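You operate a simulated robot arm through the tools that you are given. There is no shell and no other tool. Be economical: measure what you need, move in short steps, check, and stop when the job is done.

You are at the controls of a simulated two-armed robot. One attempt, no reset.

## Task
Carry the blue foam cap from the trolley toilet to the plain table, then park and brake the trolley.
Fine: the plain table is the one without a drawer, beside the narrow rack; park at the yellow line.

It is judged by the outcome, as a careful person would: the job done as asked, and still so three seconds after it is handed in. It fails if anything else is knocked over, pushed out of place, dropped, spilled or broken. A push-on lid holds only when it is set on centred and level and pressed home; a screw cap is set on level and turned clockwise until tight.

## Robot
Two 7-joint arms with two-finger grippers on one trunk, on a base that drives. Base frame: it is fixed to the floor where the robot stands at the start and does not move with it; the origin is under the middle of the robot, x ahead of it, y to its left, z up. Units: m, degrees, N and s.
The left shoulder is at the start at [0.097, 0.216, 1.096], the right one opposite. With the tool pointing down near the work surface each hand reaches from about 0.1 to 0.46 m from the robot's upright axis, wherever it stands, measured 20 degrees to its own side. Places, roughly: blue brake lever [0.8, 0.5, 0.7]; blue foam cap [3.75, -0.5, 0]; foam trolley [0.2, -1.4, 0.2]; green brake lever [-0.6, -1.4, 0.8]; toilet trolley [0.8, 0, 0.2]; top of the plain table [3.1, -0.5, 0.8]. Payload 3.18 kg a hand.
Tool frame (each hand has its own): the origin (TCP) lies between the finger pads and is the grasp point; the fingertips stand 0.03 m ahead of it; z points along the fingers, y is the line along which they close. The gripper opens to 0.144 m. The gripper's body begins 0.103 m behind the TCP.
Orientation is told as [roll, pitch, yaw] about the base's x, y, z axes, in that order, counted from this pose: with the fingers straight down and closing along the base's y, the tool's x points along the base's -x, its y along +y and its z along -z.

## Interface
- The arms move only by the tool play_rows. It takes "left_increments", "right_increments" or both (then of equal length, played together; a hand with none holds still); each is a list of rows, each a list of 7 numbers: the shift along the tool's x, y, z in cm, then the turn, a rotation vector about the tool's x, y, z in rad, then the finger opening in cm, from 0 to 14.4. In form: [[tx, ty, tz, ax, ay, az, gripper], ...]. A call has 1 to 12 rows; each row is the pose to reach, as a shift and turn from the pose commanded when the call began, along the tool's axes at that moment. A row lasts 0.2 s, in which the tool goes at most 0.05 m and 8.6 degrees; a call with a longer step from one row to the next is refused whole, and so is a gripper value outside its range. A pose out of reach is approached as far as the arm can. The call stops where the force on the tool passes 80 N (or 10 N more than at its start, if that is more) or the arm is blocked; 0.2 s more then pass. The fingers move at their own pace and stop on an object; they squeeze with about 42 N. The grip force told is the motor's: it shows also when the fingers shut on nothing. Time passes only in rows, and 0.2 s behind the last, so rows that repeat a pose let the fingers close. It gives the time, the measured TCP pose, the force on the tool (base axes), the opening and the grip force at its end, in the units of the frame above (readings bear some noise), with the torque about the TCP (base axes, N m) and any sound that the robot's microphone picked up.
- Cameras (640 x 400 px; columns grow to the right, rows downward): "scene" is now at [0.1977, 0.023, 1.2834]; the picture's right is [0.29, -0.96, 0.00], its down [-0.56, -0.17, -0.81] and it looks along [0.77, 0.24, -0.59] (base axes); focal length 214 px, centre (320, 200). "left" rides on the left gripper at [0.077, -0.016, -0.143] in its tool frame; the picture's right is [0.21, 0.98, 0.00], its down [-0.84, 0.18, -0.51] and it looks along [-0.50, 0.11, 0.86] (tool axes); focal length 218 px, centre (320, 200). "right" rides on the right gripper at [0.076, 0.016, -0.143] in its tool frame; the picture's right is [-0.21, 0.98, 0.00], its down [-0.84, -0.18, -0.51] and it looks along [-0.50, -0.11, 0.86] (tool axes); focal length 218 px, centre (320, 200). There is no depth. A picture from a camera that has moved, and an enlarged one, comes with that camera's place and axes in the base frame and with its lens.
- get_image(camera): a new picture of that camera. The clock stands still meanwhile.
- lift_body(by): slides the trunk up (or, below 0, down) by that many m; the arms and the scene camera ride with it, the base frame stays. It gives what a move gives, with no picture.
- drive_base(legs): drives the robot by 1 to 6 legs, each [ahead, left, turn to the left] in m, m and degrees, along the robot's own axes; the way and the turn of a leg run together, so that a leg with both is an arc; at most 1.5 m and 180 degrees a leg. The arms and the cameras ride along, it lands a little off, and it stops where it bumps. It gives what a move gives.
- turn_head(pan, tilt): turns the head with the scene camera to pan (to the left, within 80 degrees either way) and tilt (down, from -29 to 69), counted from straight ahead of the robot. It gives what a move gives.
- zoom(camera, box): a new picture of the part [left, top, right, bottom] of that camera's present view, enlarged. The clock stands still meanwhile.
- close_job(): hands the job in; it is judged then, once.

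Work in short steps. Places have to be worked out from the pictures, the camera data and where the tool is seen: move nearer, look again, correct. Check each grasp and each placing, and mend what went wrong. You have 120 turns and 100 pictures in all, those below and enlarged ones among them. Open the grippers and draw the arms clear of the work before you hand the job in, unless the task says otherwise; then end with one line.

The tools are called after "Call:" by a JSON object that holds its "name" and its "arguments". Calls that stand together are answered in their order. play_rows: Moves the arms, as the interface text tells. Its arguments: {"type":"object","properties":{"left_increments":{"type":"array","items":{"type":"array","items":{"type":"number"}}},"right_increments":{"type":"array","items":{"type":"array","items":{"type":"number"}}}},"required":[]} The other tools are called the same way: lift_body (by) slides the trunk up or down; drive_base (legs) drives the base; turn_head (pan, tilt) turns the head that bears the scene camera; get_image (camera) takes a picture; zoom (camera, box) takes an enlarged picture of a part of a camera's view; close_job () hands the job in.

At the start:

```text
time_s: 0.0
left_ee_pos: [0.3352, 0.4346, 1.0501]
left_tool_rot: [0.0, -0.1, 0.0]
left_force: [0.2, -0.1, -0.5]
left_moment: [-0.01, 0.02, 0.0]
left_finger_gap: 0.1437
left_gripper_force: 0.0
right_ee_pos: [0.4118, 0.0806, 1.1009]
right_tool_rot: [0.0, 0.0, 0.0]
right_force: [0.0, -0.1, -0.2]
right_moment: [-0.03, 0.03, 0.01]
right_finger_gap: 0.1442
right_gripper_force: 0.1
trunk travel left (down, up): [-0.18, 0.19]
robot x, y, heading: [-0.0008, 0.002, -0.2]
head pan, tilt: [17.0, 36.0]
```

scene: 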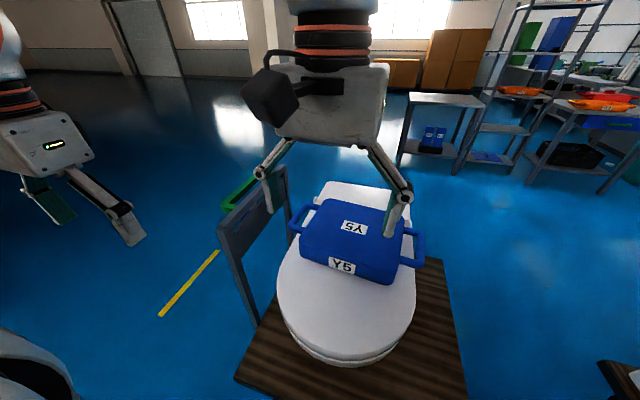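
right: 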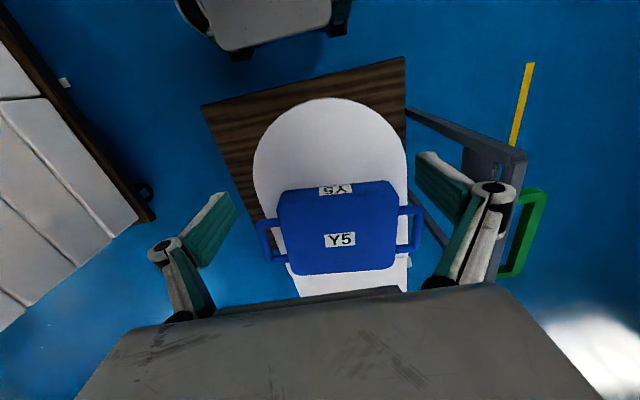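
left: 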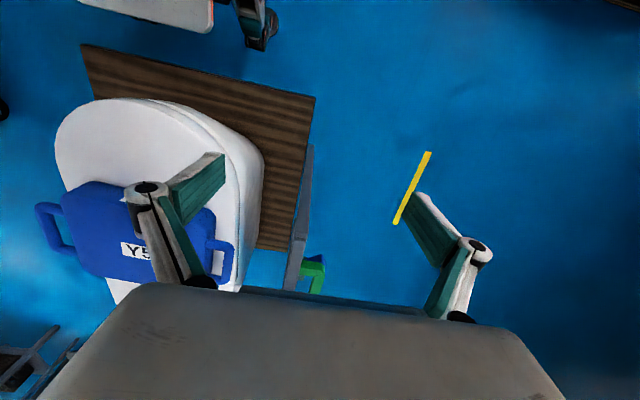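

The picture shows a blue handled case on the toilet on the trolley, with a push-handle and a green lever on its left, and tables ahead. I look around before touching anything.

Call:
{"name": "zoom", "arguments": {"camera": "scene", "box": [200, 150, 480, 400]}}

Call:
{"name": "zoom", "arguments": {"camera": "scene", "box": [390, 0, 640, 200]}}

Call:
{"name": "turn_head", "arguments": {"pan": -60, "tilt": 30}}

Call:
{"name": "get_image", "arguments": {"camera": "scene"}}

```text
1.60 times, centred on (340, 275) of scene
camera zoom: at [0.1977, 0.023, 1.2834], right [0.29, -0.96, 0.0], down [-0.56, -0.17, -0.81], along [0.77, 0.24, -0.59], focal length 343 px, centre (288, 80)
```

zoom: 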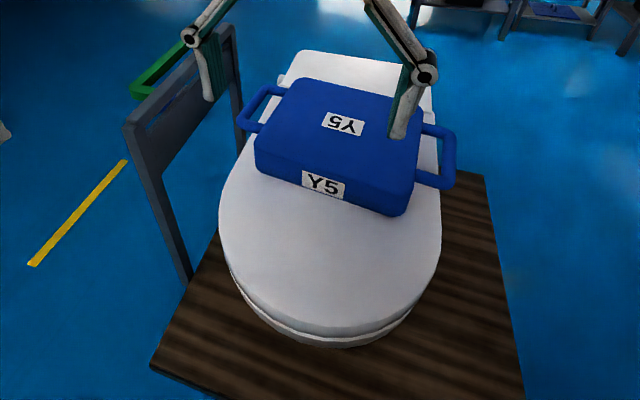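

```text
2.00 times, centred on (515, 100) of scene
camera zoom: at [0.1977, 0.023, 1.2834], right [0.29, -0.96, 0.0], down [-0.56, -0.17, -0.81], along [0.77, 0.24, -0.59], focal length 429 px, centre (-70, 400)
```

zoom: 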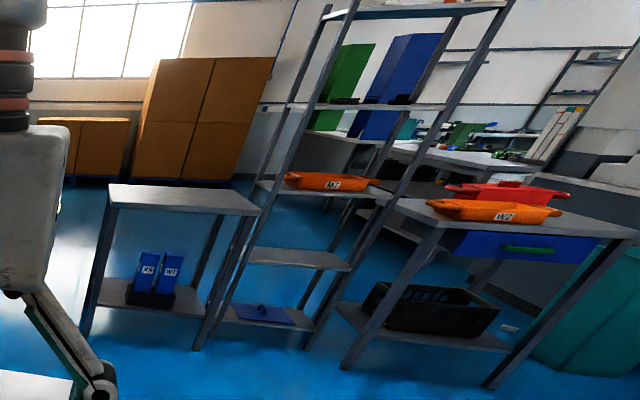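

```text
time_s: 1.5
left_ee_pos: [0.3347, 0.4352, 1.0502]
left_tool_rot: [0.0, -0.1, 0.0]
left_force: [-0.2, 1.4, 0.2]
left_moment: [-0.02, 0.03, 0.01]
left_finger_gap: 0.144
left_gripper_force: 0.0
right_ee_pos: [0.4122, 0.079, 1.1005]
right_tool_rot: [0.0, 0.0, 0.0]
right_force: [0.6, -0.3, 0.1]
right_moment: [-0.02, 0.01, 0.0]
right_finger_gap: 0.144
right_gripper_force: 0.1
trunk travel left (down, up): [-0.18, 0.19]
robot x, y, heading: [-0.0001, 0.0035, -0.1]
head pan, tilt: [-60.0, 30.0]
```

```text
94 pictures are left
camera scene: at [0.1593, -0.0809, 1.2927], right [-0.87, -0.5, 0.0], down [-0.25, 0.43, -0.87], along [0.43, -0.75, -0.5], focal length 214 px, centre (320, 200)
```

scene: 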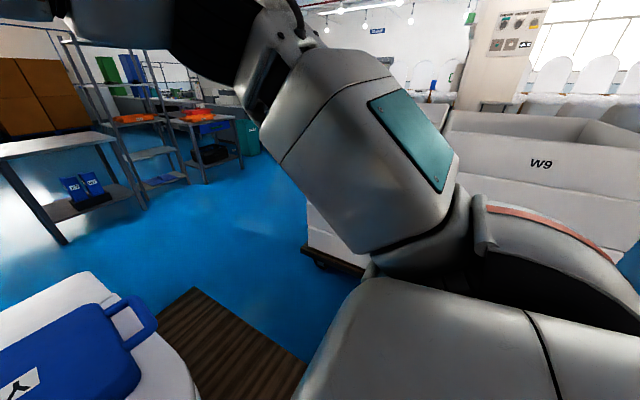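

The plain table (open, blue foam pieces on its lower shelf) stands left of the narrow rack; the drawer table is on the right. Now I look at the lever and handle at left, and around.

Call:
{"name": "turn_head", "arguments": {"pan": 50, "tilt": 40}}

Call:
{"name": "get_image", "arguments": {"camera": "scene"}}

Call:
{"name": "turn_head", "arguments": {"pan": -80, "tilt": 10}}

Call:
{"name": "get_image", "arguments": {"camera": "scene"}}

Call:
{"name": "zoom", "arguments": {"camera": "left", "box": [220, 120, 440, 300]}}

Call:
{"name": "zoom", "arguments": {"camera": "right", "box": [220, 50, 560, 300]}}

```text
time_s: 3.4
left_ee_pos: [0.3336, 0.4342, 1.0512]
left_tool_rot: [0.0, 0.0, 0.0]
left_force: [-0.2, 0.6, -0.1]
left_moment: [-0.03, 0.0, 0.02]
left_finger_gap: 0.1441
left_gripper_force: 0.1
right_ee_pos: [0.412, 0.08, 1.1012]
right_tool_rot: [0.1, -0.1, 0.1]
right_force: [0.1, -0.4, 0.2]
right_moment: [0.02, 0.03, 0.01]
right_finger_gap: 0.1439
right_gripper_force: 0.0
trunk travel left (down, up): [-0.18, 0.19]
robot x, y, heading: [-0.0016, 0.0007, -0.1]
head pan, tilt: [50.0, 40.0]
```

```text
93 pictures are left
camera scene: at [0.1687, 0.0625, 1.2773], right [0.77, -0.64, 0.0], down [-0.41, -0.49, -0.77], along [0.49, 0.59, -0.64], focal length 214 px, centre (320, 200)
```

scene: 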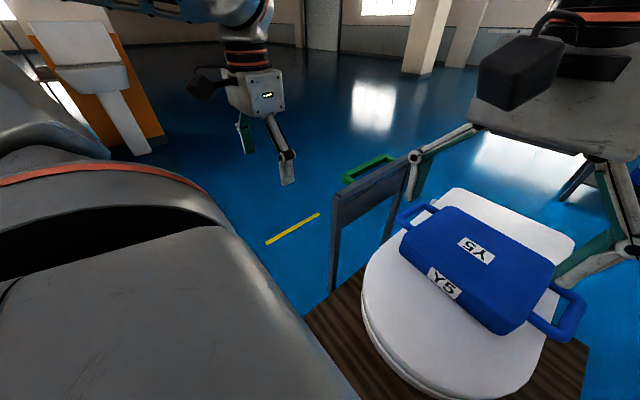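

```text
time_s: 5.5
left_ee_pos: [0.3357, 0.4352, 1.0496]
left_tool_rot: [0.1, 0.0, 0.1]
left_force: [-0.3, -0.5, -0.3]
left_moment: [0.01, -0.02, 0.02]
left_finger_gap: 0.1442
left_gripper_force: 0.0
right_ee_pos: [0.4118, 0.0807, 1.1003]
right_tool_rot: [0.0, 0.0, 0.1]
right_force: [0.0, -0.1, -0.1]
right_moment: [-0.01, 0.02, -0.01]
right_finger_gap: 0.1441
right_gripper_force: 0.0
trunk travel left (down, up): [-0.18, 0.19]
robot x, y, heading: [0.0001, 0.0015, -0.1]
head pan, tilt: [-80.0, 10.0]
```

```text
92 pictures are left
camera scene: at [0.1302, -0.0942, 1.325], right [-0.98, -0.17, 0.0], down [-0.03, 0.17, -0.98], along [0.17, -0.97, -0.17], focal length 214 px, centre (320, 200)
```

scene: 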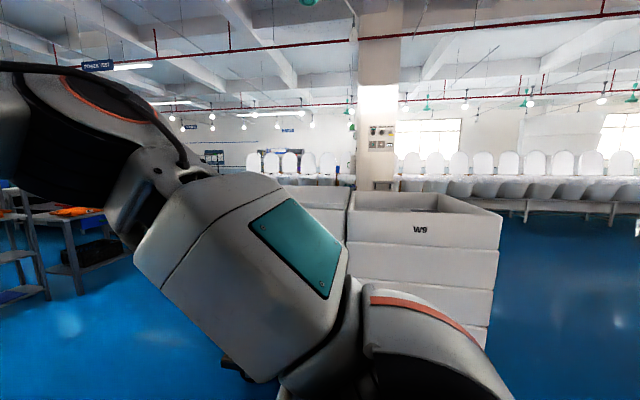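

```text
2.22 times, centred on (330, 210) of left
camera zoom: at [0.2582, 0.4185, 1.1919], right [-0.21, 0.98, 0.0], down [0.84, 0.18, 0.51], along [0.5, 0.11, -0.86], focal length 485 px, centre (298, 178)
```

zoom: 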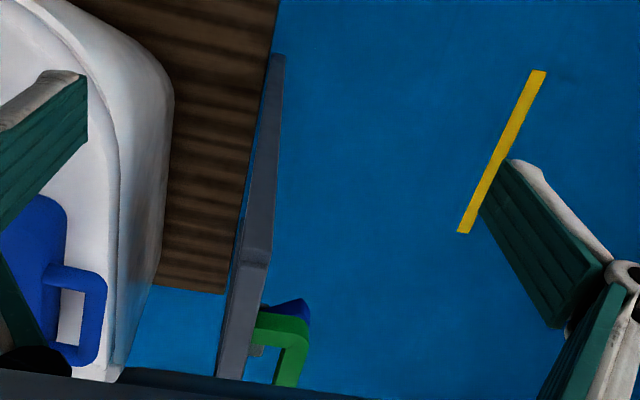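

```text
1.60 times, centred on (390, 175) of right
camera zoom: at [0.3347, 0.0978, 1.2434], right [0.21, 0.98, 0.0], down [0.84, -0.18, 0.51], along [0.5, -0.11, -0.86], focal length 349 px, centre (208, 240)
```

zoom: 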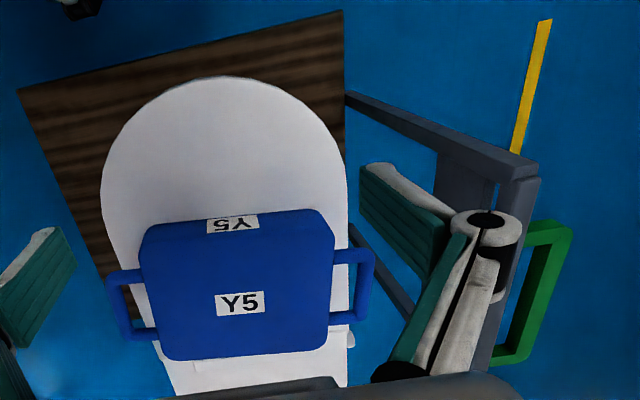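

The trolley has a green push handle and a small blue brake lever beside it. The Y5 foam is about centred at (0.73, 0.07, 0.72) with side handles; I look straight down to see how close the base stands to the trolley deck.

Call:
{"name": "turn_head", "arguments": {"pan": 0, "tilt": 69}}

Call:
{"name": "get_image", "arguments": {"camera": "scene"}}

```text
time_s: 7.0
left_ee_pos: [0.334, 0.4355, 1.0507]
left_tool_rot: [0.0, 0.0, 0.0]
left_force: [0.1, -0.6, -0.3]
left_moment: [0.02, 0.02, 0.02]
left_finger_gap: 0.144
left_gripper_force: 0.0
right_ee_pos: [0.4114, 0.0799, 1.1006]
right_tool_rot: [0.0, 0.0, 0.0]
right_force: [0.6, -0.2, 0.3]
right_moment: [0.01, -0.01, 0.0]
right_finger_gap: 0.1441
right_gripper_force: 0.1
trunk travel left (down, up): [-0.18, 0.19]
robot x, y, heading: [-0.0003, 0.0001, 0.0]
head pan, tilt: [0.0, 68.8]
```

```text
89 pictures are left
camera scene: at [0.17, -0.0027, 1.2412], right [0.0, -1.0, 0.0], down [-0.93, 0.0, -0.36], along [0.36, 0.0, -0.93], focal length 214 px, centre (320, 200)
```

scene: 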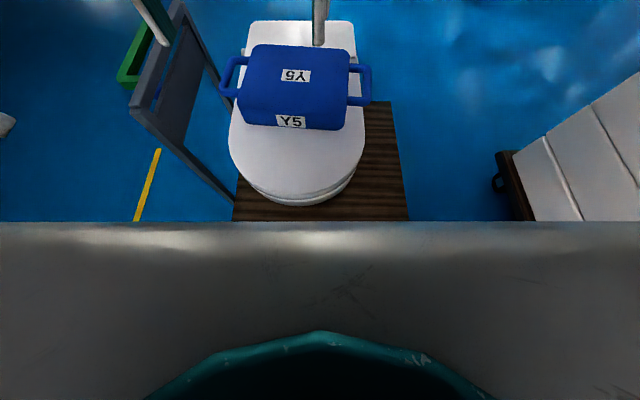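

The cap spans about x 0.63–0.90, y −0.10 to 0.24, handles reaching y ≈ 0.30/−0.16. I edge the base closer to bring it into reach.

Call:
{"name": "drive_base", "arguments": {"legs": [[0.12, 0.0, 0]]}}

Call:
{"name": "get_image", "arguments": {"camera": "scene"}}

Call:
{"name": "get_image", "arguments": {"camera": "right"}}

```text
time_s: 8.2
left_ee_pos: [0.3931, 0.4349, 1.0506]
left_tool_rot: [0.0, -0.1, 0.0]
left_force: [-0.2, 0.6, 0.3]
left_moment: [0.0, -0.07, 0.01]
left_finger_gap: 0.1441
left_gripper_force: 0.1
right_ee_pos: [0.4705, 0.0788, 1.1005]
right_tool_rot: [-0.1, -0.1, -0.1]
right_force: [-0.2, 0.3, -0.2]
right_moment: [0.01, -0.05, 0.0]
right_finger_gap: 0.1436
right_gripper_force: 0.0
trunk travel left (down, up): [-0.18, 0.19]
robot x, y, heading: [0.0629, -0.003, -0.0]
head pan, tilt: [0.0, 68.8]
stopped in leg 1: the robot was blocked; the commanded pose is now the measured one
```

```text
88 pictures are left
camera scene: at [0.228, -0.0028, 1.2419], right [0.0, -1.0, 0.0], down [-0.93, 0.0, -0.36], along [0.36, 0.0, -0.93], focal length 214 px, centre (320, 200)
```

scene: 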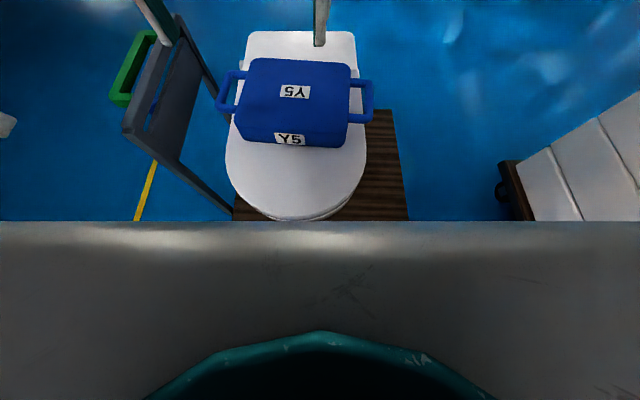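

```text
87 pictures are left
camera right: at [0.3947, 0.0972, 1.2427], right [0.21, 0.98, 0.0], down [0.84, -0.18, 0.51], along [0.5, -0.11, -0.86], focal length 218 px, centre (320, 200)
```

right: 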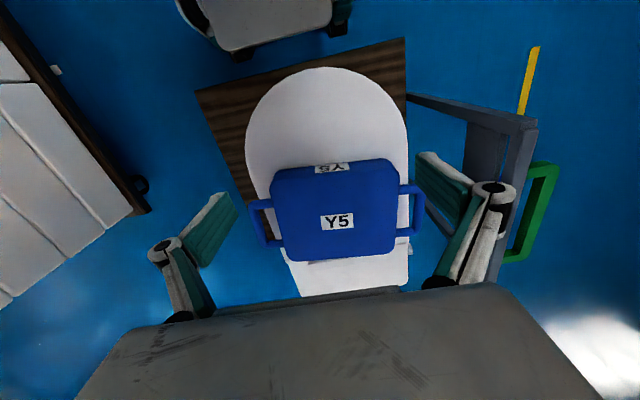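

The base met the deck edge at x≈0.06, so it can't get closer; the arms must reach forward with tilted tools. I look with the left wrist camera to fix the handle heights.

Call:
{"name": "get_image", "arguments": {"camera": "left"}}

Call:
{"name": "zoom", "arguments": {"camera": "scene", "box": [190, 30, 390, 160]}}

Call:
{"name": "zoom", "arguments": {"camera": "right", "box": [220, 140, 440, 280]}}

```text
86 pictures are left
camera left: at [0.3166, 0.4184, 1.1921], right [-0.21, 0.98, 0.0], down [0.84, 0.18, 0.51], along [0.5, 0.11, -0.86], focal length 218 px, centre (320, 200)
```

left: 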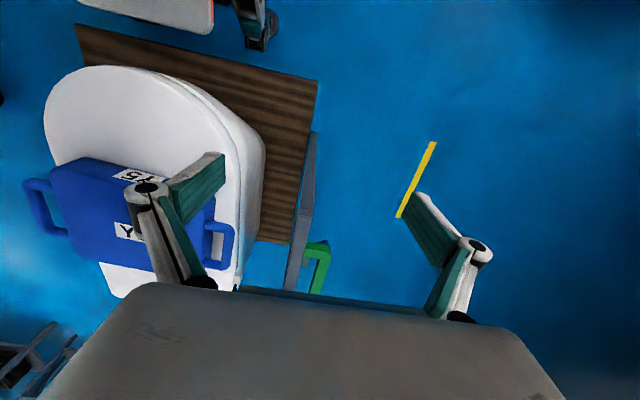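

```text
3.08 times, centred on (290, 95) of scene
camera zoom: at [0.228, -0.0028, 1.2419], right [0.0, -1.0, 0.0], down [-0.93, 0.0, -0.36], along [0.36, 0.0, -0.93], focal length 660 px, centre (412, 523)
```

zoom: 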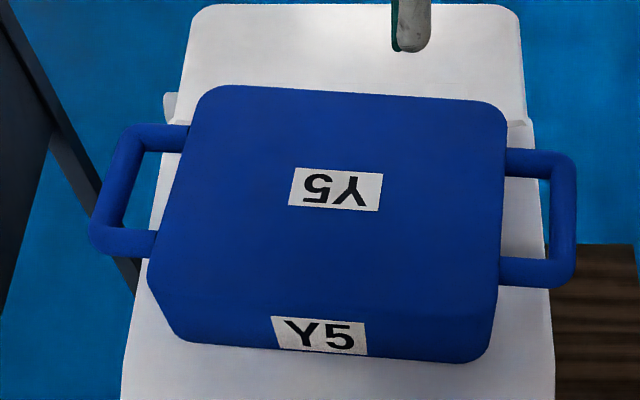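

```text
2.86 times, centred on (330, 210) of right
camera zoom: at [0.3947, 0.0972, 1.2427], right [0.21, 0.98, 0.0], down [0.84, -0.18, 0.51], along [0.5, -0.11, -0.86], focal length 624 px, centre (291, 171)
```

zoom: 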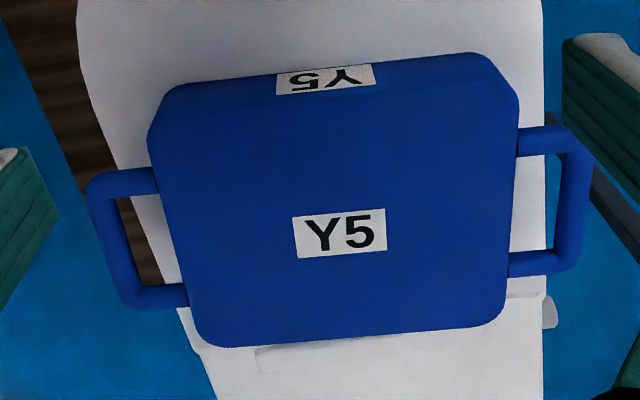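

From both views, the handle bars lie near z≈0.75–0.77: left bar at about (0.77, 0.29), right bar at (0.735, −0.15). I send both hands above them with the tools tilted 46° forward, to test the reach.

Call:
{"name": "play_rows", "arguments": {"left_increments": [[-3.9, -1.8, 1.2, 0, -0.1, 0, 14.4], [-7.8, -3.6, 2.5, 0, -0.2, 0, 14.4], [-11.6, -5.4, 3.7, 0, -0.3, 0, 14.4], [-15.5, -7.2, 5, 0, -0.4, 0, 14.4], [-19.4, -9.1, 6.2, 0, -0.5, 0, 14.4], [-23.2, -10.9, 7.5, 0, -0.6, 0, 14.4], [-27.1, -12.7, 8.7, 0, -0.7, 0, 14.4], [-31, -14.5, 10, 0, -0.8, 0, 14.4]], "right_increments": [[-2.9, -2.9, 1.9, 0, -0.1, 0, 14.4], [-5.8, -5.8, 3.8, 0, -0.2, 0, 14.4], [-8.6, -8.6, 5.6, 0, -0.3, 0, 14.4], [-11.5, -11.5, 7.5, 0, -0.4, 0, 14.4], [-14.4, -14.4, 9.4, 0, -0.5, 0, 14.4], [-17.3, -17.3, 11.3, 0, -0.6, 0, 14.4], [-20.1, -20.1, 13.1, 0, -0.7, 0, 14.4], [-23, -23, 15, 0, -0.8, 0, 14.4]]}}

Call:
{"name": "get_image", "arguments": {"camera": "scene"}}

```text
time_s: 10.0
left_ee_pos: [0.7076, 0.2886, 0.9474]
left_tool_rot: [0.0, -45.6, 0.2]
left_force: [-0.2, 0.1, -1.2]
left_moment: [-0.03, 0.05, 0.01]
left_finger_gap: 0.1437
left_gripper_force: 0.1
right_ee_pos: [0.7027, -0.1543, 0.9474]
right_tool_rot: [-0.2, -45.6, -0.1]
right_force: [1.0, 0.8, -0.4]
right_moment: [0.0, 0.01, 0.02]
right_finger_gap: 0.1439
right_gripper_force: 0.0
trunk travel left (down, up): [-0.18, 0.19]
robot x, y, heading: [0.062, 0.0023, 0.2]
head pan, tilt: [0.0, 68.8]
```

```text
83 pictures are left
camera scene: at [0.2329, -0.003, 1.2404], right [0.0, -1.0, 0.0], down [-0.93, 0.0, -0.36], along [0.36, 0.0, -0.93], focal length 214 px, centre (320, 200)
```

scene: 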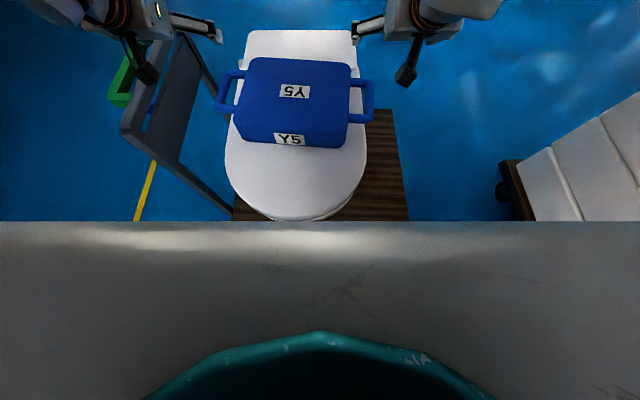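

The reach is fine with tilted tools. I look with both wrist cameras to see the bars between the fingers.

Call:
{"name": "get_image", "arguments": {"camera": "left"}}

Call:
{"name": "get_image", "arguments": {"camera": "right"}}

```text
82 pictures are left
camera left: at [0.5528, 0.273, 0.9902], right [-0.15, 0.98, -0.15], down [0.23, 0.18, 0.96], along [0.96, 0.11, -0.25], focal length 218 px, centre (320, 200)
```

left: 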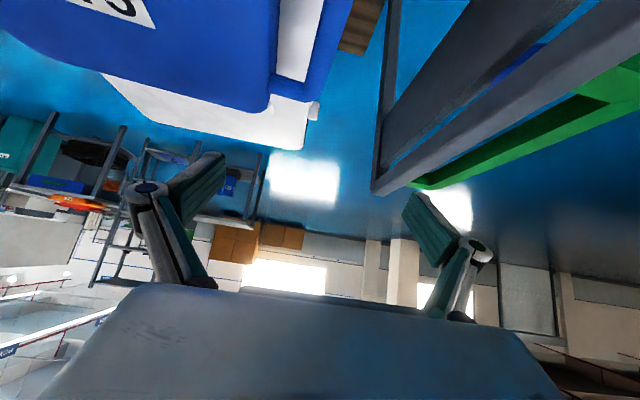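

```text
81 pictures are left
camera right: at [0.5482, -0.1349, 0.9927], right [0.15, 0.98, 0.15], down [0.23, -0.18, 0.96], along [0.96, -0.11, -0.25], focal length 218 px, centre (320, 200)
```

right: 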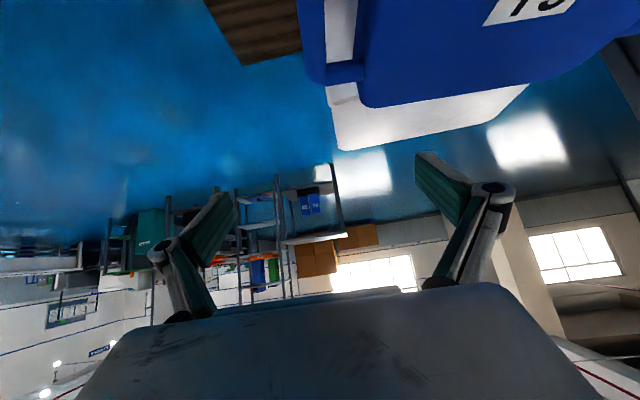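

Bars now work out at left (0.745, 0.28) and right (0.71, −0.14), z≈0.77. I narrow the openings to 6.5 cm and lower to z≈0.86 above them, then look.

Call:
{"name": "play_rows", "arguments": {"left_increments": [[1.2, -0.3, 2.9, 0, 0, 0, 6.5], [2.4, -0.6, 5.8, 0, 0, 0, 6.5], [3.6, -0.9, 8.7, 0, 0, 0, 6.5], [3.6, -0.9, 8.7, 0, 0, 0, 6.5]], "right_increments": [[1.9, 0.5, 2.2, 0, 0, 0, 6.5], [3.8, 1.0, 4.4, 0, 0, 0, 6.5], [5.7, 1.4, 6.6, 0, 0, 0, 6.5], [5.7, 1.4, 6.6, 0, 0, 0, 6.5]]}}

Call:
{"name": "zoom", "arguments": {"camera": "scene", "box": [170, 10, 410, 160]}}

Call:
{"name": "get_image", "arguments": {"camera": "left"}}

Call:
{"name": "get_image", "arguments": {"camera": "right"}}

```text
time_s: 11.0
left_ee_pos: [0.7428, 0.2804, 0.865]
left_tool_rot: [-0.1, -45.8, 0.0]
left_force: [-0.3, -0.5, 0.2]
left_moment: [0.02, 0.02, 0.0]
left_finger_gap: 0.0648
left_gripper_force: 0.0
right_ee_pos: [0.7094, -0.1386, 0.8647]
right_tool_rot: [-0.1, -45.7, -0.1]
right_force: [-0.1, 0.7, 0.0]
right_moment: [-0.01, 0.0, 0.0]
right_finger_gap: 0.0651
right_gripper_force: 0.0
trunk travel left (down, up): [-0.18, 0.19]
robot x, y, heading: [0.064, 0.0012, -0.2]
head pan, tilt: [0.0, 68.8]
```

```text
2.67 times, centred on (290, 85) of scene
camera zoom: at [0.229, -0.003, 1.2418], right [0.0, -1.0, 0.0], down [-0.93, 0.0, -0.36], along [0.36, 0.0, -0.93], focal length 572 px, centre (400, 507)
```

zoom: 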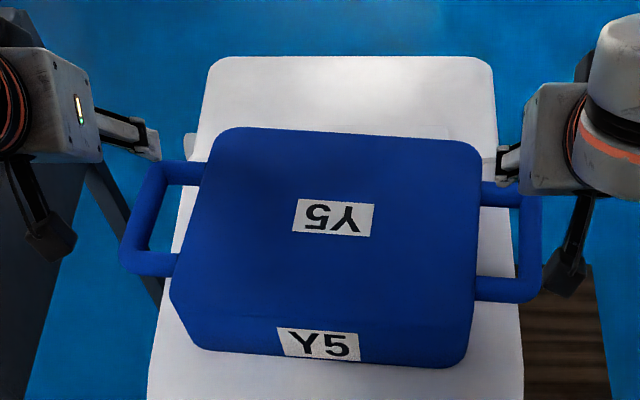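

```text
79 pictures are left
camera left: at [0.5877, 0.2636, 0.9079], right [-0.15, 0.98, -0.15], down [0.22, 0.18, 0.96], along [0.96, 0.11, -0.24], focal length 218 px, centre (320, 200)
```

left: 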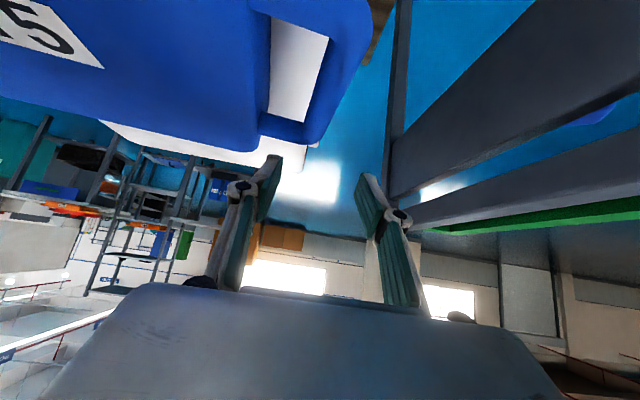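

```text
78 pictures are left
camera right: at [0.5535, -0.1204, 0.9089], right [0.15, 0.98, 0.15], down [0.22, -0.18, 0.96], along [0.96, -0.11, -0.24], focal length 218 px, centre (320, 200)
```

right: 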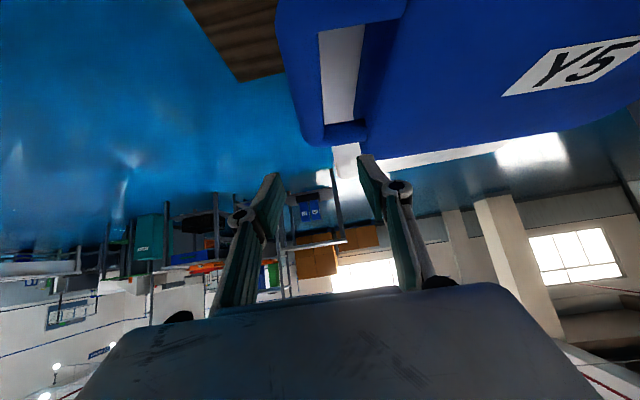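

Fingers are in line with both bars (left gap y 0.22–0.26, right gap y −0.12 to −0.09). I close to 5.5 cm, lower 5 cm and check again.

Call:
{"name": "play_rows", "arguments": {"left_increments": [[1.8, 0, 1.75, 0, 0, 0, 5.5], [3.6, 0, 3.5, 0, 0, 0, 5.5], [3.6, 0, 3.5, 0, 0, 0, 5.5]], "right_increments": [[1.4, 0.3, 2.1, 0, 0, 0, 5.5], [2.9, 0.3, 4.2, 0, 0, 0, 5.5], [2.9, 0.3, 4.2, 0, 0, 0, 5.5]]}}

Call:
{"name": "get_image", "arguments": {"camera": "left"}}

Call:
{"name": "get_image", "arguments": {"camera": "right"}}

```text
time_s: 11.8
left_ee_pos: [0.7416, 0.2797, 0.813]
left_tool_rot: [0.0, -45.8, 0.1]
left_force: [0.7, -0.5, 0.0]
left_moment: [0.01, 0.02, -0.01]
left_finger_gap: 0.0551
left_gripper_force: 0.0
right_ee_pos: [0.7196, -0.1359, 0.8111]
right_tool_rot: [-0.2, -45.7, -0.1]
right_force: [0.3, -0.5, 0.5]
right_moment: [0.01, 0.02, 0.01]
right_finger_gap: 0.055
right_gripper_force: 0.1
trunk travel left (down, up): [-0.18, 0.19]
robot x, y, heading: [0.0615, 0.0002, -0.1]
head pan, tilt: [0.0, 68.8]
```

```text
77 pictures are left
camera left: at [0.5853, 0.2635, 0.8558], right [-0.15, 0.98, -0.15], down [0.22, 0.18, 0.96], along [0.96, 0.11, -0.25], focal length 218 px, centre (320, 200)
```

left: 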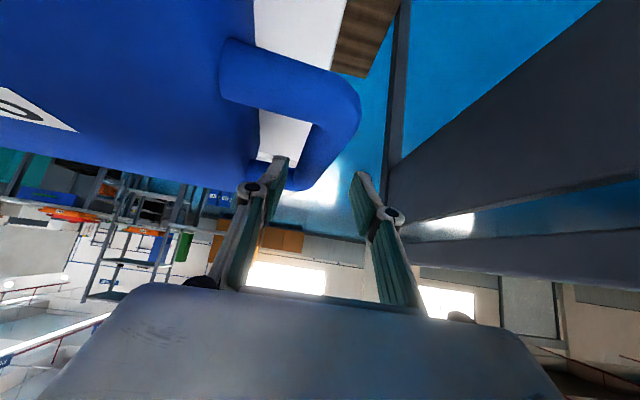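

```text
76 pictures are left
camera right: at [0.5638, -0.1181, 0.8566], right [0.15, 0.98, 0.15], down [0.22, -0.18, 0.96], along [0.96, -0.11, -0.25], focal length 218 px, centre (320, 200)
```

right: 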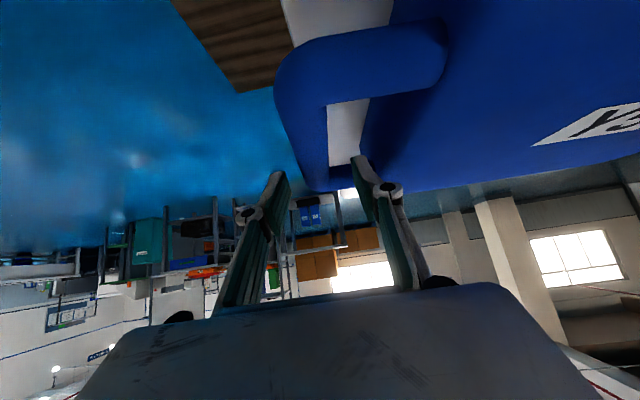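

Geometry from this view: left bar y 0.266–0.29, right bar y −0.145 to −0.121 with its gap only 2.6 cm. I narrow the right opening to 4.6 cm and lower both to z≈0.77.

Call:
{"name": "play_rows", "arguments": {"left_increments": [[0, 0, 0, 0, 0, 0, 5.5], [1.6, 0, 1.6, 0, 0, 0, 5.5], [3.1, 0, 3.1, 0, 0, 0, 5.5], [3.1, 0, 3.1, 0, 0, 0, 5.5]], "right_increments": [[0, 0.2, 0, 0, 0, 0, 4.6], [1.6, 0.2, 1.6, 0, 0, 0, 4.6], [3.1, 0.2, 3.1, 0, 0, 0, 4.6], [3.1, 0.2, 3.1, 0, 0, 0, 4.6]]}}

Call:
{"name": "get_image", "arguments": {"camera": "left"}}

Call:
{"name": "get_image", "arguments": {"camera": "right"}}

```text
time_s: 12.8
left_ee_pos: [0.7409, 0.28, 0.7675]
left_tool_rot: [0.0, -45.6, 0.1]
left_force: [0.3, 0.3, -0.4]
left_moment: [0.03, 0.0, -0.04]
left_finger_gap: 0.055
left_gripper_force: 0.0
right_ee_pos: [0.7177, -0.1328, 0.7672]
right_tool_rot: [-0.1, -45.7, -0.1]
right_force: [0.3, 0.5, -1.1]
right_moment: [-0.03, -0.03, -0.02]
right_finger_gap: 0.0457
right_gripper_force: 0.2
trunk travel left (down, up): [-0.18, 0.19]
robot x, y, heading: [0.0603, 0.0016, -0.1]
head pan, tilt: [0.0, 68.8]
```

```text
75 pictures are left
camera left: at [0.586, 0.2639, 0.811], right [-0.15, 0.98, -0.15], down [0.22, 0.18, 0.96], along [0.96, 0.11, -0.25], focal length 218 px, centre (320, 200)
```

left: 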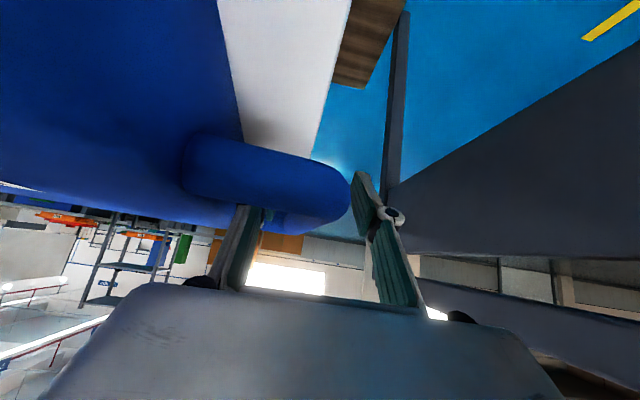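

```text
74 pictures are left
camera right: at [0.5634, -0.1149, 0.8123], right [0.15, 0.98, 0.15], down [0.23, -0.18, 0.96], along [0.96, -0.11, -0.25], focal length 218 px, centre (320, 200)
```

right: 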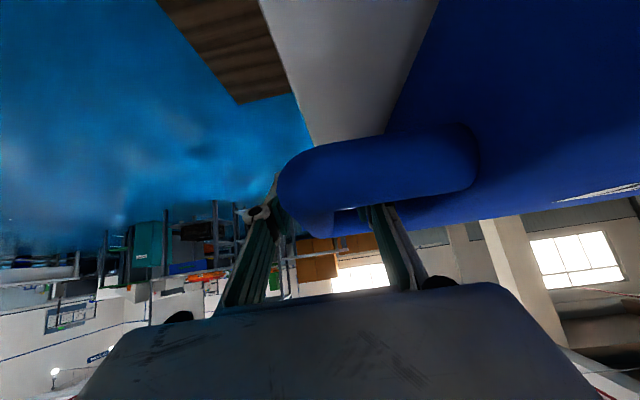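

Both inner fingers are inside the loops with the bars between the fingers. I close both grippers.

Call:
{"name": "play_rows", "arguments": {"left_increments": [[0, 0, 0.3, 0, 0, 0, 3], [0, 0, 0.5, 0, 0, 0, 0], [0, 0, 0.5, 0, 0, 0, 0], [0, 0, 0.5, 0, 0, 0, 0]], "right_increments": [[0, 0, 0.3, 0, 0, 0, 3], [0, 0, 0.5, 0, 0, 0, 0], [0, 0, 0.5, 0, 0, 0, 0], [0, 0, 0.5, 0, 0, 0, 0]]}}

```text
time_s: 13.8
left_ee_pos: [0.7446, 0.2779, 0.7631]
left_tool_rot: [-0.3, -45.7, -0.1]
left_force: [-5.3, -27.4, 2.8]
left_moment: [0.48, 0.2, -0.41]
left_finger_gap: 0.0226
left_gripper_force: 41.9
right_ee_pos: [0.7218, -0.1321, 0.765]
right_tool_rot: [0.1, -45.7, 0.2]
right_force: [4.7, 24.5, 0.1]
right_moment: [-0.56, -0.18, -0.68]
right_finger_gap: 0.0235
right_gripper_force: 42.5
trunk travel left (down, up): [-0.18, 0.19]
robot x, y, heading: [0.0639, -0.0002, -0.1]
head pan, tilt: [0.0, 68.8]
```

Both grips hold a 2.3 cm bar; the hands pull apart slightly. I relax them inward a little and lift 3 cm to feel the weight.

Call:
{"name": "play_rows", "arguments": {"left_increments": [[0, -0.3, 0, 0, 0, 0, 0], [-1.05, -0.4, -1.05, 0, 0, 0, 0], [-2.1, -0.4, -2.1, 0, 0, 0, 0], [-2.1, -0.4, -2.1, 0, 0, 0, 0]], "right_increments": [[0, 0.3, 0, 0, 0, 0, 0], [-1.05, 0.4, -1.05, 0, 0, 0, 0], [-2.1, 0.4, -2.1, 0, 0, 0, 0], [-2.1, 0.4, -2.1, 0, 0, 0, 0]]}}

Call:
{"name": "get_image", "arguments": {"camera": "scene"}}

```text
time_s: 14.8
left_ee_pos: [0.7457, 0.2782, 0.7943]
left_tool_rot: [0.2, -45.7, 0.0]
left_force: [-3.3, -3.1, -0.2]
left_moment: [-0.05, -0.23, -0.54]
left_finger_gap: 0.0231
left_gripper_force: 42.1
right_ee_pos: [0.7216, -0.1303, 0.7928]
right_tool_rot: [-0.2, -45.6, -0.3]
right_force: [2.3, 2.7, -1.2]
right_moment: [0.01, 0.2, -0.22]
right_finger_gap: 0.0234
right_gripper_force: 41.9
trunk travel left (down, up): [-0.18, 0.19]
robot x, y, heading: [0.0581, 0.0016, 0.0]
head pan, tilt: [0.0, 68.8]
```

```text
73 pictures are left
camera scene: at [0.2308, -0.0028, 1.241], right [0.0, -1.0, 0.0], down [-0.93, 0.0, -0.36], along [0.36, 0.0, -0.93], focal length 214 px, centre (320, 200)
```

scene: 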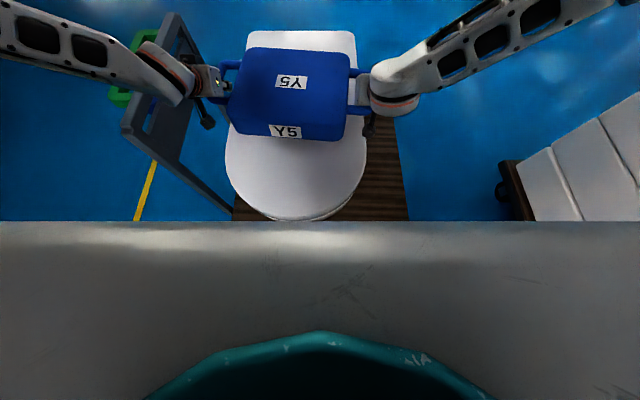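

The cap is very light and came up level. I raise it another 20 cm.

Call:
{"name": "play_rows", "arguments": {"left_increments": [[-2.4, 0, -2.3, 0, 0, 0, 0], [-4.8, 0, -4.7, 0, 0, 0, 0], [-7.2, 0, -7, 0, 0, 0, 0], [-9.6, 0, -9.4, 0, 0, 0, 0], [-12, 0, -11.7, 0, 0, 0, 0], [-14.3, 0, -14, 0, 0, 0, 0], [-14.3, 0, -14, 0, 0, 0, 0]], "right_increments": [[-2.4, 0, -2.3, 0, 0, 0, 0], [-4.8, 0, -4.7, 0, 0, 0, 0], [-7.2, 0, -7, 0, 0, 0, 0], [-9.6, 0, -9.4, 0, 0, 0, 0], [-12, 0, -11.7, 0, 0, 0, 0], [-14.3, 0, -14, 0, 0, 0, 0], [-14.3, 0, -14, 0, 0, 0, 0]]}}

Call:
{"name": "get_image", "arguments": {"camera": "scene"}}

Call:
{"name": "get_image", "arguments": {"camera": "left"}}

```text
time_s: 16.4
left_ee_pos: [0.7468, 0.2768, 0.9921]
left_tool_rot: [0.0, -45.5, 0.1]
left_force: [0.1, 14.4, -1.9]
left_moment: [-0.29, -0.04, -0.22]
left_finger_gap: 0.0229
left_gripper_force: 42.1
right_ee_pos: [0.7243, -0.1293, 0.9907]
right_tool_rot: [-0.2, -45.4, -0.2]
right_force: [0.3, -14.4, -1.5]
right_moment: [0.36, 0.03, -0.09]
right_finger_gap: 0.023
right_gripper_force: 41.8
trunk travel left (down, up): [-0.18, 0.19]
robot x, y, heading: [0.0615, 0.0012, -0.1]
head pan, tilt: [0.0, 68.8]
```

```text
72 pictures are left
camera scene: at [0.2319, -0.0027, 1.2407], right [0.0, -1.0, 0.0], down [-0.93, 0.0, -0.36], along [0.36, 0.0, -0.93], focal length 214 px, centre (320, 200)
```

scene: 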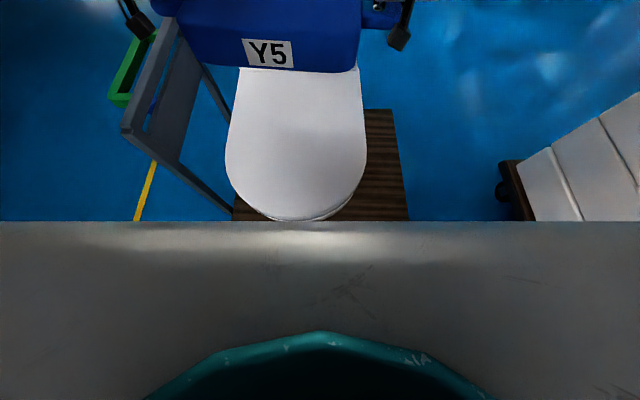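

```text
71 pictures are left
camera left: at [0.5918, 0.261, 1.0357], right [-0.15, 0.98, -0.15], down [0.23, 0.18, 0.96], along [0.96, 0.11, -0.25], focal length 218 px, centre (320, 200)
```

left: 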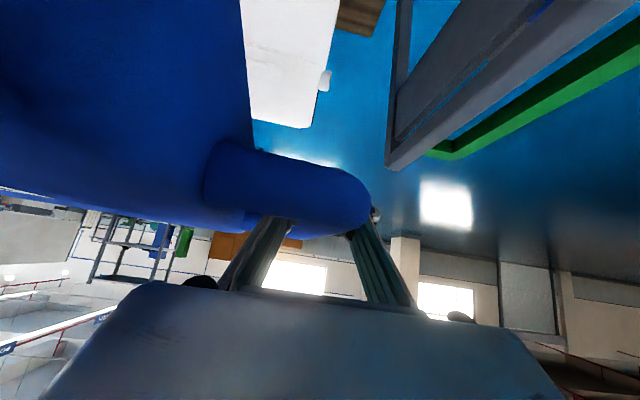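

Lift is clean. The gap on the right between the trolleys is too narrow, so I'll go round on the left; first I draw the cap in by 22 cm.

Call:
{"name": "play_rows", "arguments": {"left_increments": [[2.6, 0.1, -2.6, 0, 0, 0, 0], [5.1, 0.1, -5.2, 0, 0, 0, 0], [7.7, 0.1, -7.9, 0, 0, 0, 0], [10.3, 0.1, -10.5, 0, 0, 0, 0], [12.8, 0.1, -13.1, 0, 0, 0, 0], [15.4, 0.1, -15.7, 0, 0, 0, 0]], "right_increments": [[2.6, -0.1, -2.6, 0, 0, 0, 0], [5.1, -0.1, -5.2, 0, 0, 0, 0], [7.7, -0.1, -7.9, 0, 0, 0, 0], [10.3, -0.1, -10.5, 0, 0, 0, 0], [12.8, -0.1, -13.1, 0, 0, 0, 0], [15.4, -0.1, -15.7, 0, 0, 0, 0]]}}

Call:
{"name": "turn_head", "arguments": {"pan": 70, "tilt": 35}}

Call:
{"name": "get_image", "arguments": {"camera": "scene"}}

```text
time_s: 17.8
left_ee_pos: [0.5985, 0.2843, 1.0158]
left_tool_rot: [1.1, -46.0, 0.4]
left_force: [12.9, 77.5, 1.5]
left_moment: [-1.54, 0.56, -0.7]
left_finger_gap: 0.0266
left_gripper_force: 42.0
left hand out of reach, approached as far as the arm can: row 4, 5, 6
right_ee_pos: [0.5244, -0.1166, 1.0007]
right_tool_rot: [-1.5, -44.9, -1.0]
right_force: [-13.8, -77.8, -2.9]
right_moment: [1.58, -0.59, 0.08]
right_finger_gap: 0.0247
right_gripper_force: 42.4
right hand out of reach, approached as far as the arm can: row 5, 6
trunk travel left (down, up): [-0.18, 0.19]
robot x, y, heading: [0.0596, -0.002, 0.1]
head pan, tilt: [0.0, 68.8]
```

```text
time_s: 19.2
left_ee_pos: [0.5997, 0.2837, 1.0139]
left_tool_rot: [1.3, -45.8, 0.0]
left_force: [12.3, 78.8, 1.8]
left_moment: [-1.58, 0.59, -0.67]
left_finger_gap: 0.0259
left_gripper_force: 41.5
right_ee_pos: [0.5272, -0.1166, 0.9988]
right_tool_rot: [-1.5, -44.8, -1.0]
right_force: [-13.4, -78.7, -4.1]
right_moment: [1.61, -0.56, 0.03]
right_finger_gap: 0.0238
right_gripper_force: 42.1
trunk travel left (down, up): [-0.18, 0.19]
robot x, y, heading: [0.0649, 0.0001, -0.0]
head pan, tilt: [70.0, 35.0]
```

```text
70 pictures are left
camera scene: at [0.2049, 0.08, 1.2848], right [0.94, -0.34, 0.0], down [-0.2, -0.54, -0.82], along [0.28, 0.77, -0.57], focal length 214 px, centre (320, 200)
```

scene: 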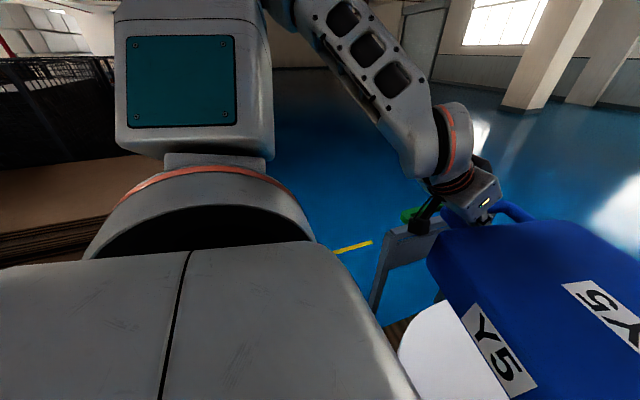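

The arms hit their inner limit unevenly and squeeze the cap (78 N). I ease the right hand forward and both outward to restore the original spacing.

Call:
{"name": "play_rows", "arguments": {"left_increments": [[0.1, 0.2, 0.6, 0, 0, 0, 0], [0.2, 0.3, 1.2, 0, 0, 0, 0], [0.2, 0.3, 1.8, 0, 0, 0, 0], [0.2, 0.3, 1.8, 0, 0, 0, 0]], "right_increments": [[-1.4, -0.2, 1.4, 0, 0, 0, 0], [-2.8, -0.4, 2.8, 0, 0, 0, 0], [-4.3, -0.6, 4.3, 0, 0, 0, 0], [-4.3, -0.6, 4.3, 0, 0, 0, 0]]}}

```text
time_s: 20.2
left_ee_pos: [0.6109, 0.2827, 1.0001]
left_tool_rot: [0.9, -45.7, -0.1]
left_force: [7.0, 54.7, -4.7]
left_moment: [-1.31, -0.62, -0.26]
left_finger_gap: 0.0228
left_gripper_force: 42.0
right_ee_pos: [0.5869, -0.1152, 1.0053]
right_tool_rot: [-0.6, -45.5, -0.6]
right_force: [-8.0, -55.0, 2.7]
right_moment: [2.73, 0.52, 1.96]
right_finger_gap: 0.0131
right_gripper_force: 39.5
trunk travel left (down, up): [-0.18, 0.19]
robot x, y, heading: [0.0604, 0.0021, 0.1]
head pan, tilt: [70.0, 35.0]
```

The right finger gap dropped to 1.3 cm, so the bar may be slipping; I look.

Call:
{"name": "get_image", "arguments": {"camera": "right"}}

Call:
{"name": "get_image", "arguments": {"camera": "left"}}

Call:
{"name": "turn_head", "arguments": {"pan": 0, "tilt": 50}}

Call:
{"name": "get_image", "arguments": {"camera": "scene"}}

```text
69 pictures are left
camera right: at [0.4322, -0.0947, 1.0497], right [0.16, 0.98, 0.14], down [0.23, -0.18, 0.96], along [0.96, -0.12, -0.25], focal length 218 px, centre (320, 200)
```

right: 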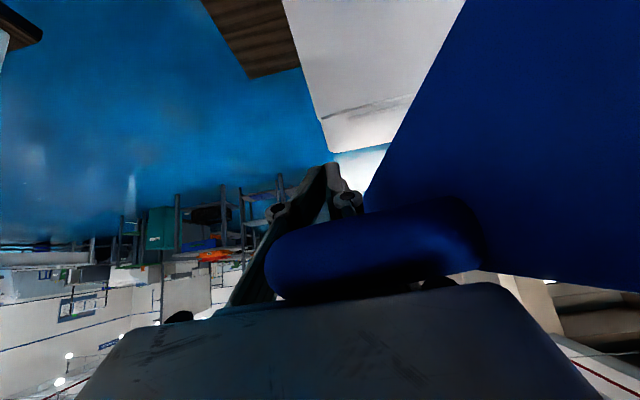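

```text
68 pictures are left
camera left: at [0.4563, 0.2645, 1.0446], right [-0.15, 0.98, -0.14], down [0.22, 0.17, 0.96], along [0.96, 0.12, -0.25], focal length 218 px, centre (320, 200)
```

left: 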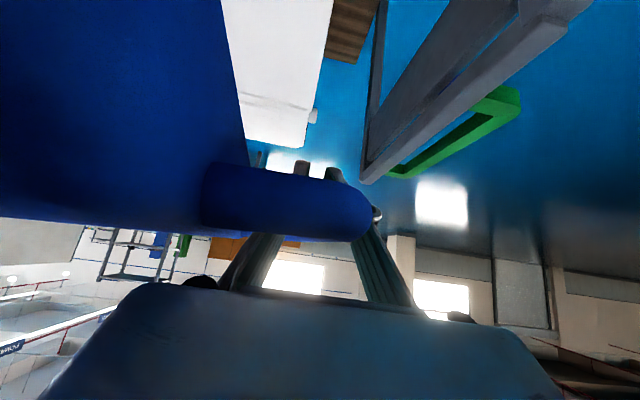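

```text
time_s: 21.6
left_ee_pos: [0.6111, 0.2819, 1.0011]
left_tool_rot: [0.7, -45.6, 0.0]
left_force: [5.6, 53.9, -4.6]
left_moment: [-1.27, -0.27, -0.35]
left_finger_gap: 0.0227
left_gripper_force: 41.6
right_ee_pos: [0.5868, -0.1149, 1.0031]
right_tool_rot: [-0.5, -45.4, -0.6]
right_force: [-4.6, -53.2, 2.1]
right_moment: [2.55, 0.19, 1.27]
right_finger_gap: 0.0131
right_gripper_force: 39.4
trunk travel left (down, up): [-0.18, 0.19]
robot x, y, heading: [0.0609, 0.0005, 0.1]
head pan, tilt: [0.0, 50.0]
```

```text
67 pictures are left
camera scene: at [0.2517, -0.0027, 1.2632], right [0.0, -1.0, 0.0], down [-0.77, 0.0, -0.64], along [0.64, 0.0, -0.77], focal length 214 px, centre (320, 200)
```

scene: 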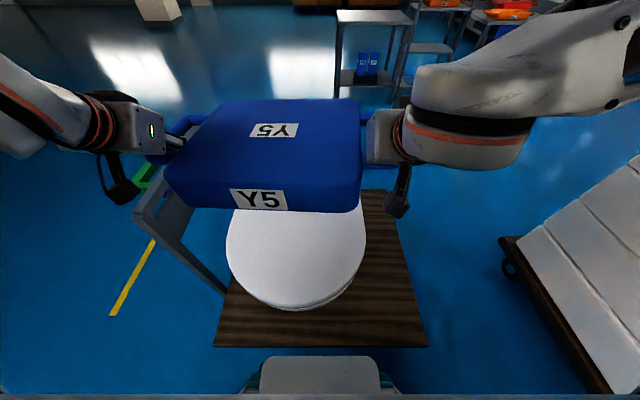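

The left grip is fine; on the right, the bar's near leg has wedged up toward the palm. I first ease the lateral squeeze by moving the right hand outward.

Call:
{"name": "play_rows", "arguments": {"right_increments": [[0, -0.4, 0, 0, 0, 0, 0], [0, -0.8, 0, 0, 0, 0, 0], [0, -1.0, 0, 0, 0, 0, 0]]}}

```text
time_s: 22.4
left_ee_pos: [0.6099, 0.276, 1.002]
left_tool_rot: [0.0, -45.7, -0.1]
left_force: [-2.2, 14.6, -2.0]
left_moment: [-0.3, -0.86, -0.17]
left_finger_gap: 0.0241
left_gripper_force: 42.3
right_ee_pos: [0.5877, -0.123, 1.0035]
right_tool_rot: [-0.1, -45.7, -0.1]
right_force: [2.7, -15.5, 0.7]
right_moment: [0.97, 0.8, -1.36]
right_finger_gap: 0.0086
right_gripper_force: 37.0
trunk travel left (down, up): [-0.18, 0.19]
robot x, y, heading: [0.0603, -0.0013, 0.0]
head pan, tilt: [0.0, 50.0]
```

The right hold is poor, so I take the cap back down onto the toilet lid to regrip it safely.

Call:
{"name": "play_rows", "arguments": {"left_increments": [[1.5, 0, 3.8, 0, 0, 0, 0], [3.1, 0, 7.6, 0, 0, 0, 0], [4.6, 0, 11.4, 0, 0, 0, 0], [6.1, 0, 15.2, 0, 0, 0, 0], [7.7, 0, 19, 0, 0, 0, 0], [9.2, 0, 22.8, 0, 0, 0, 0]], "right_increments": [[1.5, 0, 3.8, 0, 0, 0, 0], [3.1, 0, 7.6, 0, 0, 0, 0], [4.6, 0, 11.4, 0, 0, 0, 0], [6.1, 0, 15.2, 0, 0, 0, 0], [7.7, 0, 19, 0, 0, 0, 0], [9.2, 0, 22.8, 0, 0, 0, 0]]}}

Call:
{"name": "get_image", "arguments": {"camera": "right"}}

Call:
{"name": "get_image", "arguments": {"camera": "scene"}}

```text
time_s: 23.8
left_ee_pos: [0.71, 0.2804, 0.7742]
left_tool_rot: [0.0, -45.5, 0.3]
left_force: [2.0, 24.7, -1.5]
left_moment: [-0.71, -0.14, -0.35]
left_finger_gap: 0.0221
left_gripper_force: 42.3
right_ee_pos: [0.687, -0.1243, 0.7762]
right_tool_rot: [-0.3, -45.6, -0.1]
right_force: [-0.9, -23.8, 1.1]
right_moment: [1.23, 0.12, 0.21]
right_finger_gap: 0.0059
right_gripper_force: 30.7
trunk travel left (down, up): [-0.18, 0.19]
robot x, y, heading: [0.0598, -0.0004, 0.1]
head pan, tilt: [0.0, 50.0]
```

```text
66 pictures are left
camera right: at [0.5312, -0.1053, 0.8213], right [0.15, 0.98, 0.14], down [0.23, -0.18, 0.96], along [0.96, -0.11, -0.25], focal length 218 px, centre (320, 200)
```

right: 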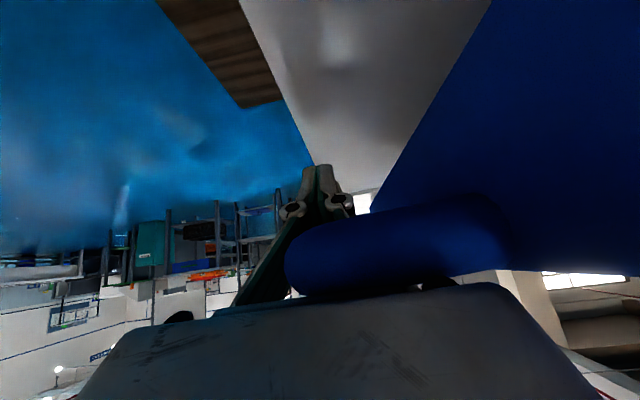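

```text
65 pictures are left
camera scene: at [0.2528, -0.0014, 1.2628], right [0.0, -1.0, 0.0], down [-0.77, 0.0, -0.64], along [0.64, 0.0, -0.77], focal length 214 px, centre (320, 200)
```

scene: 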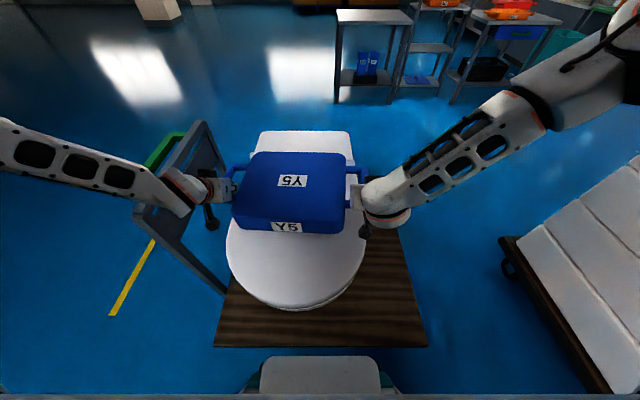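

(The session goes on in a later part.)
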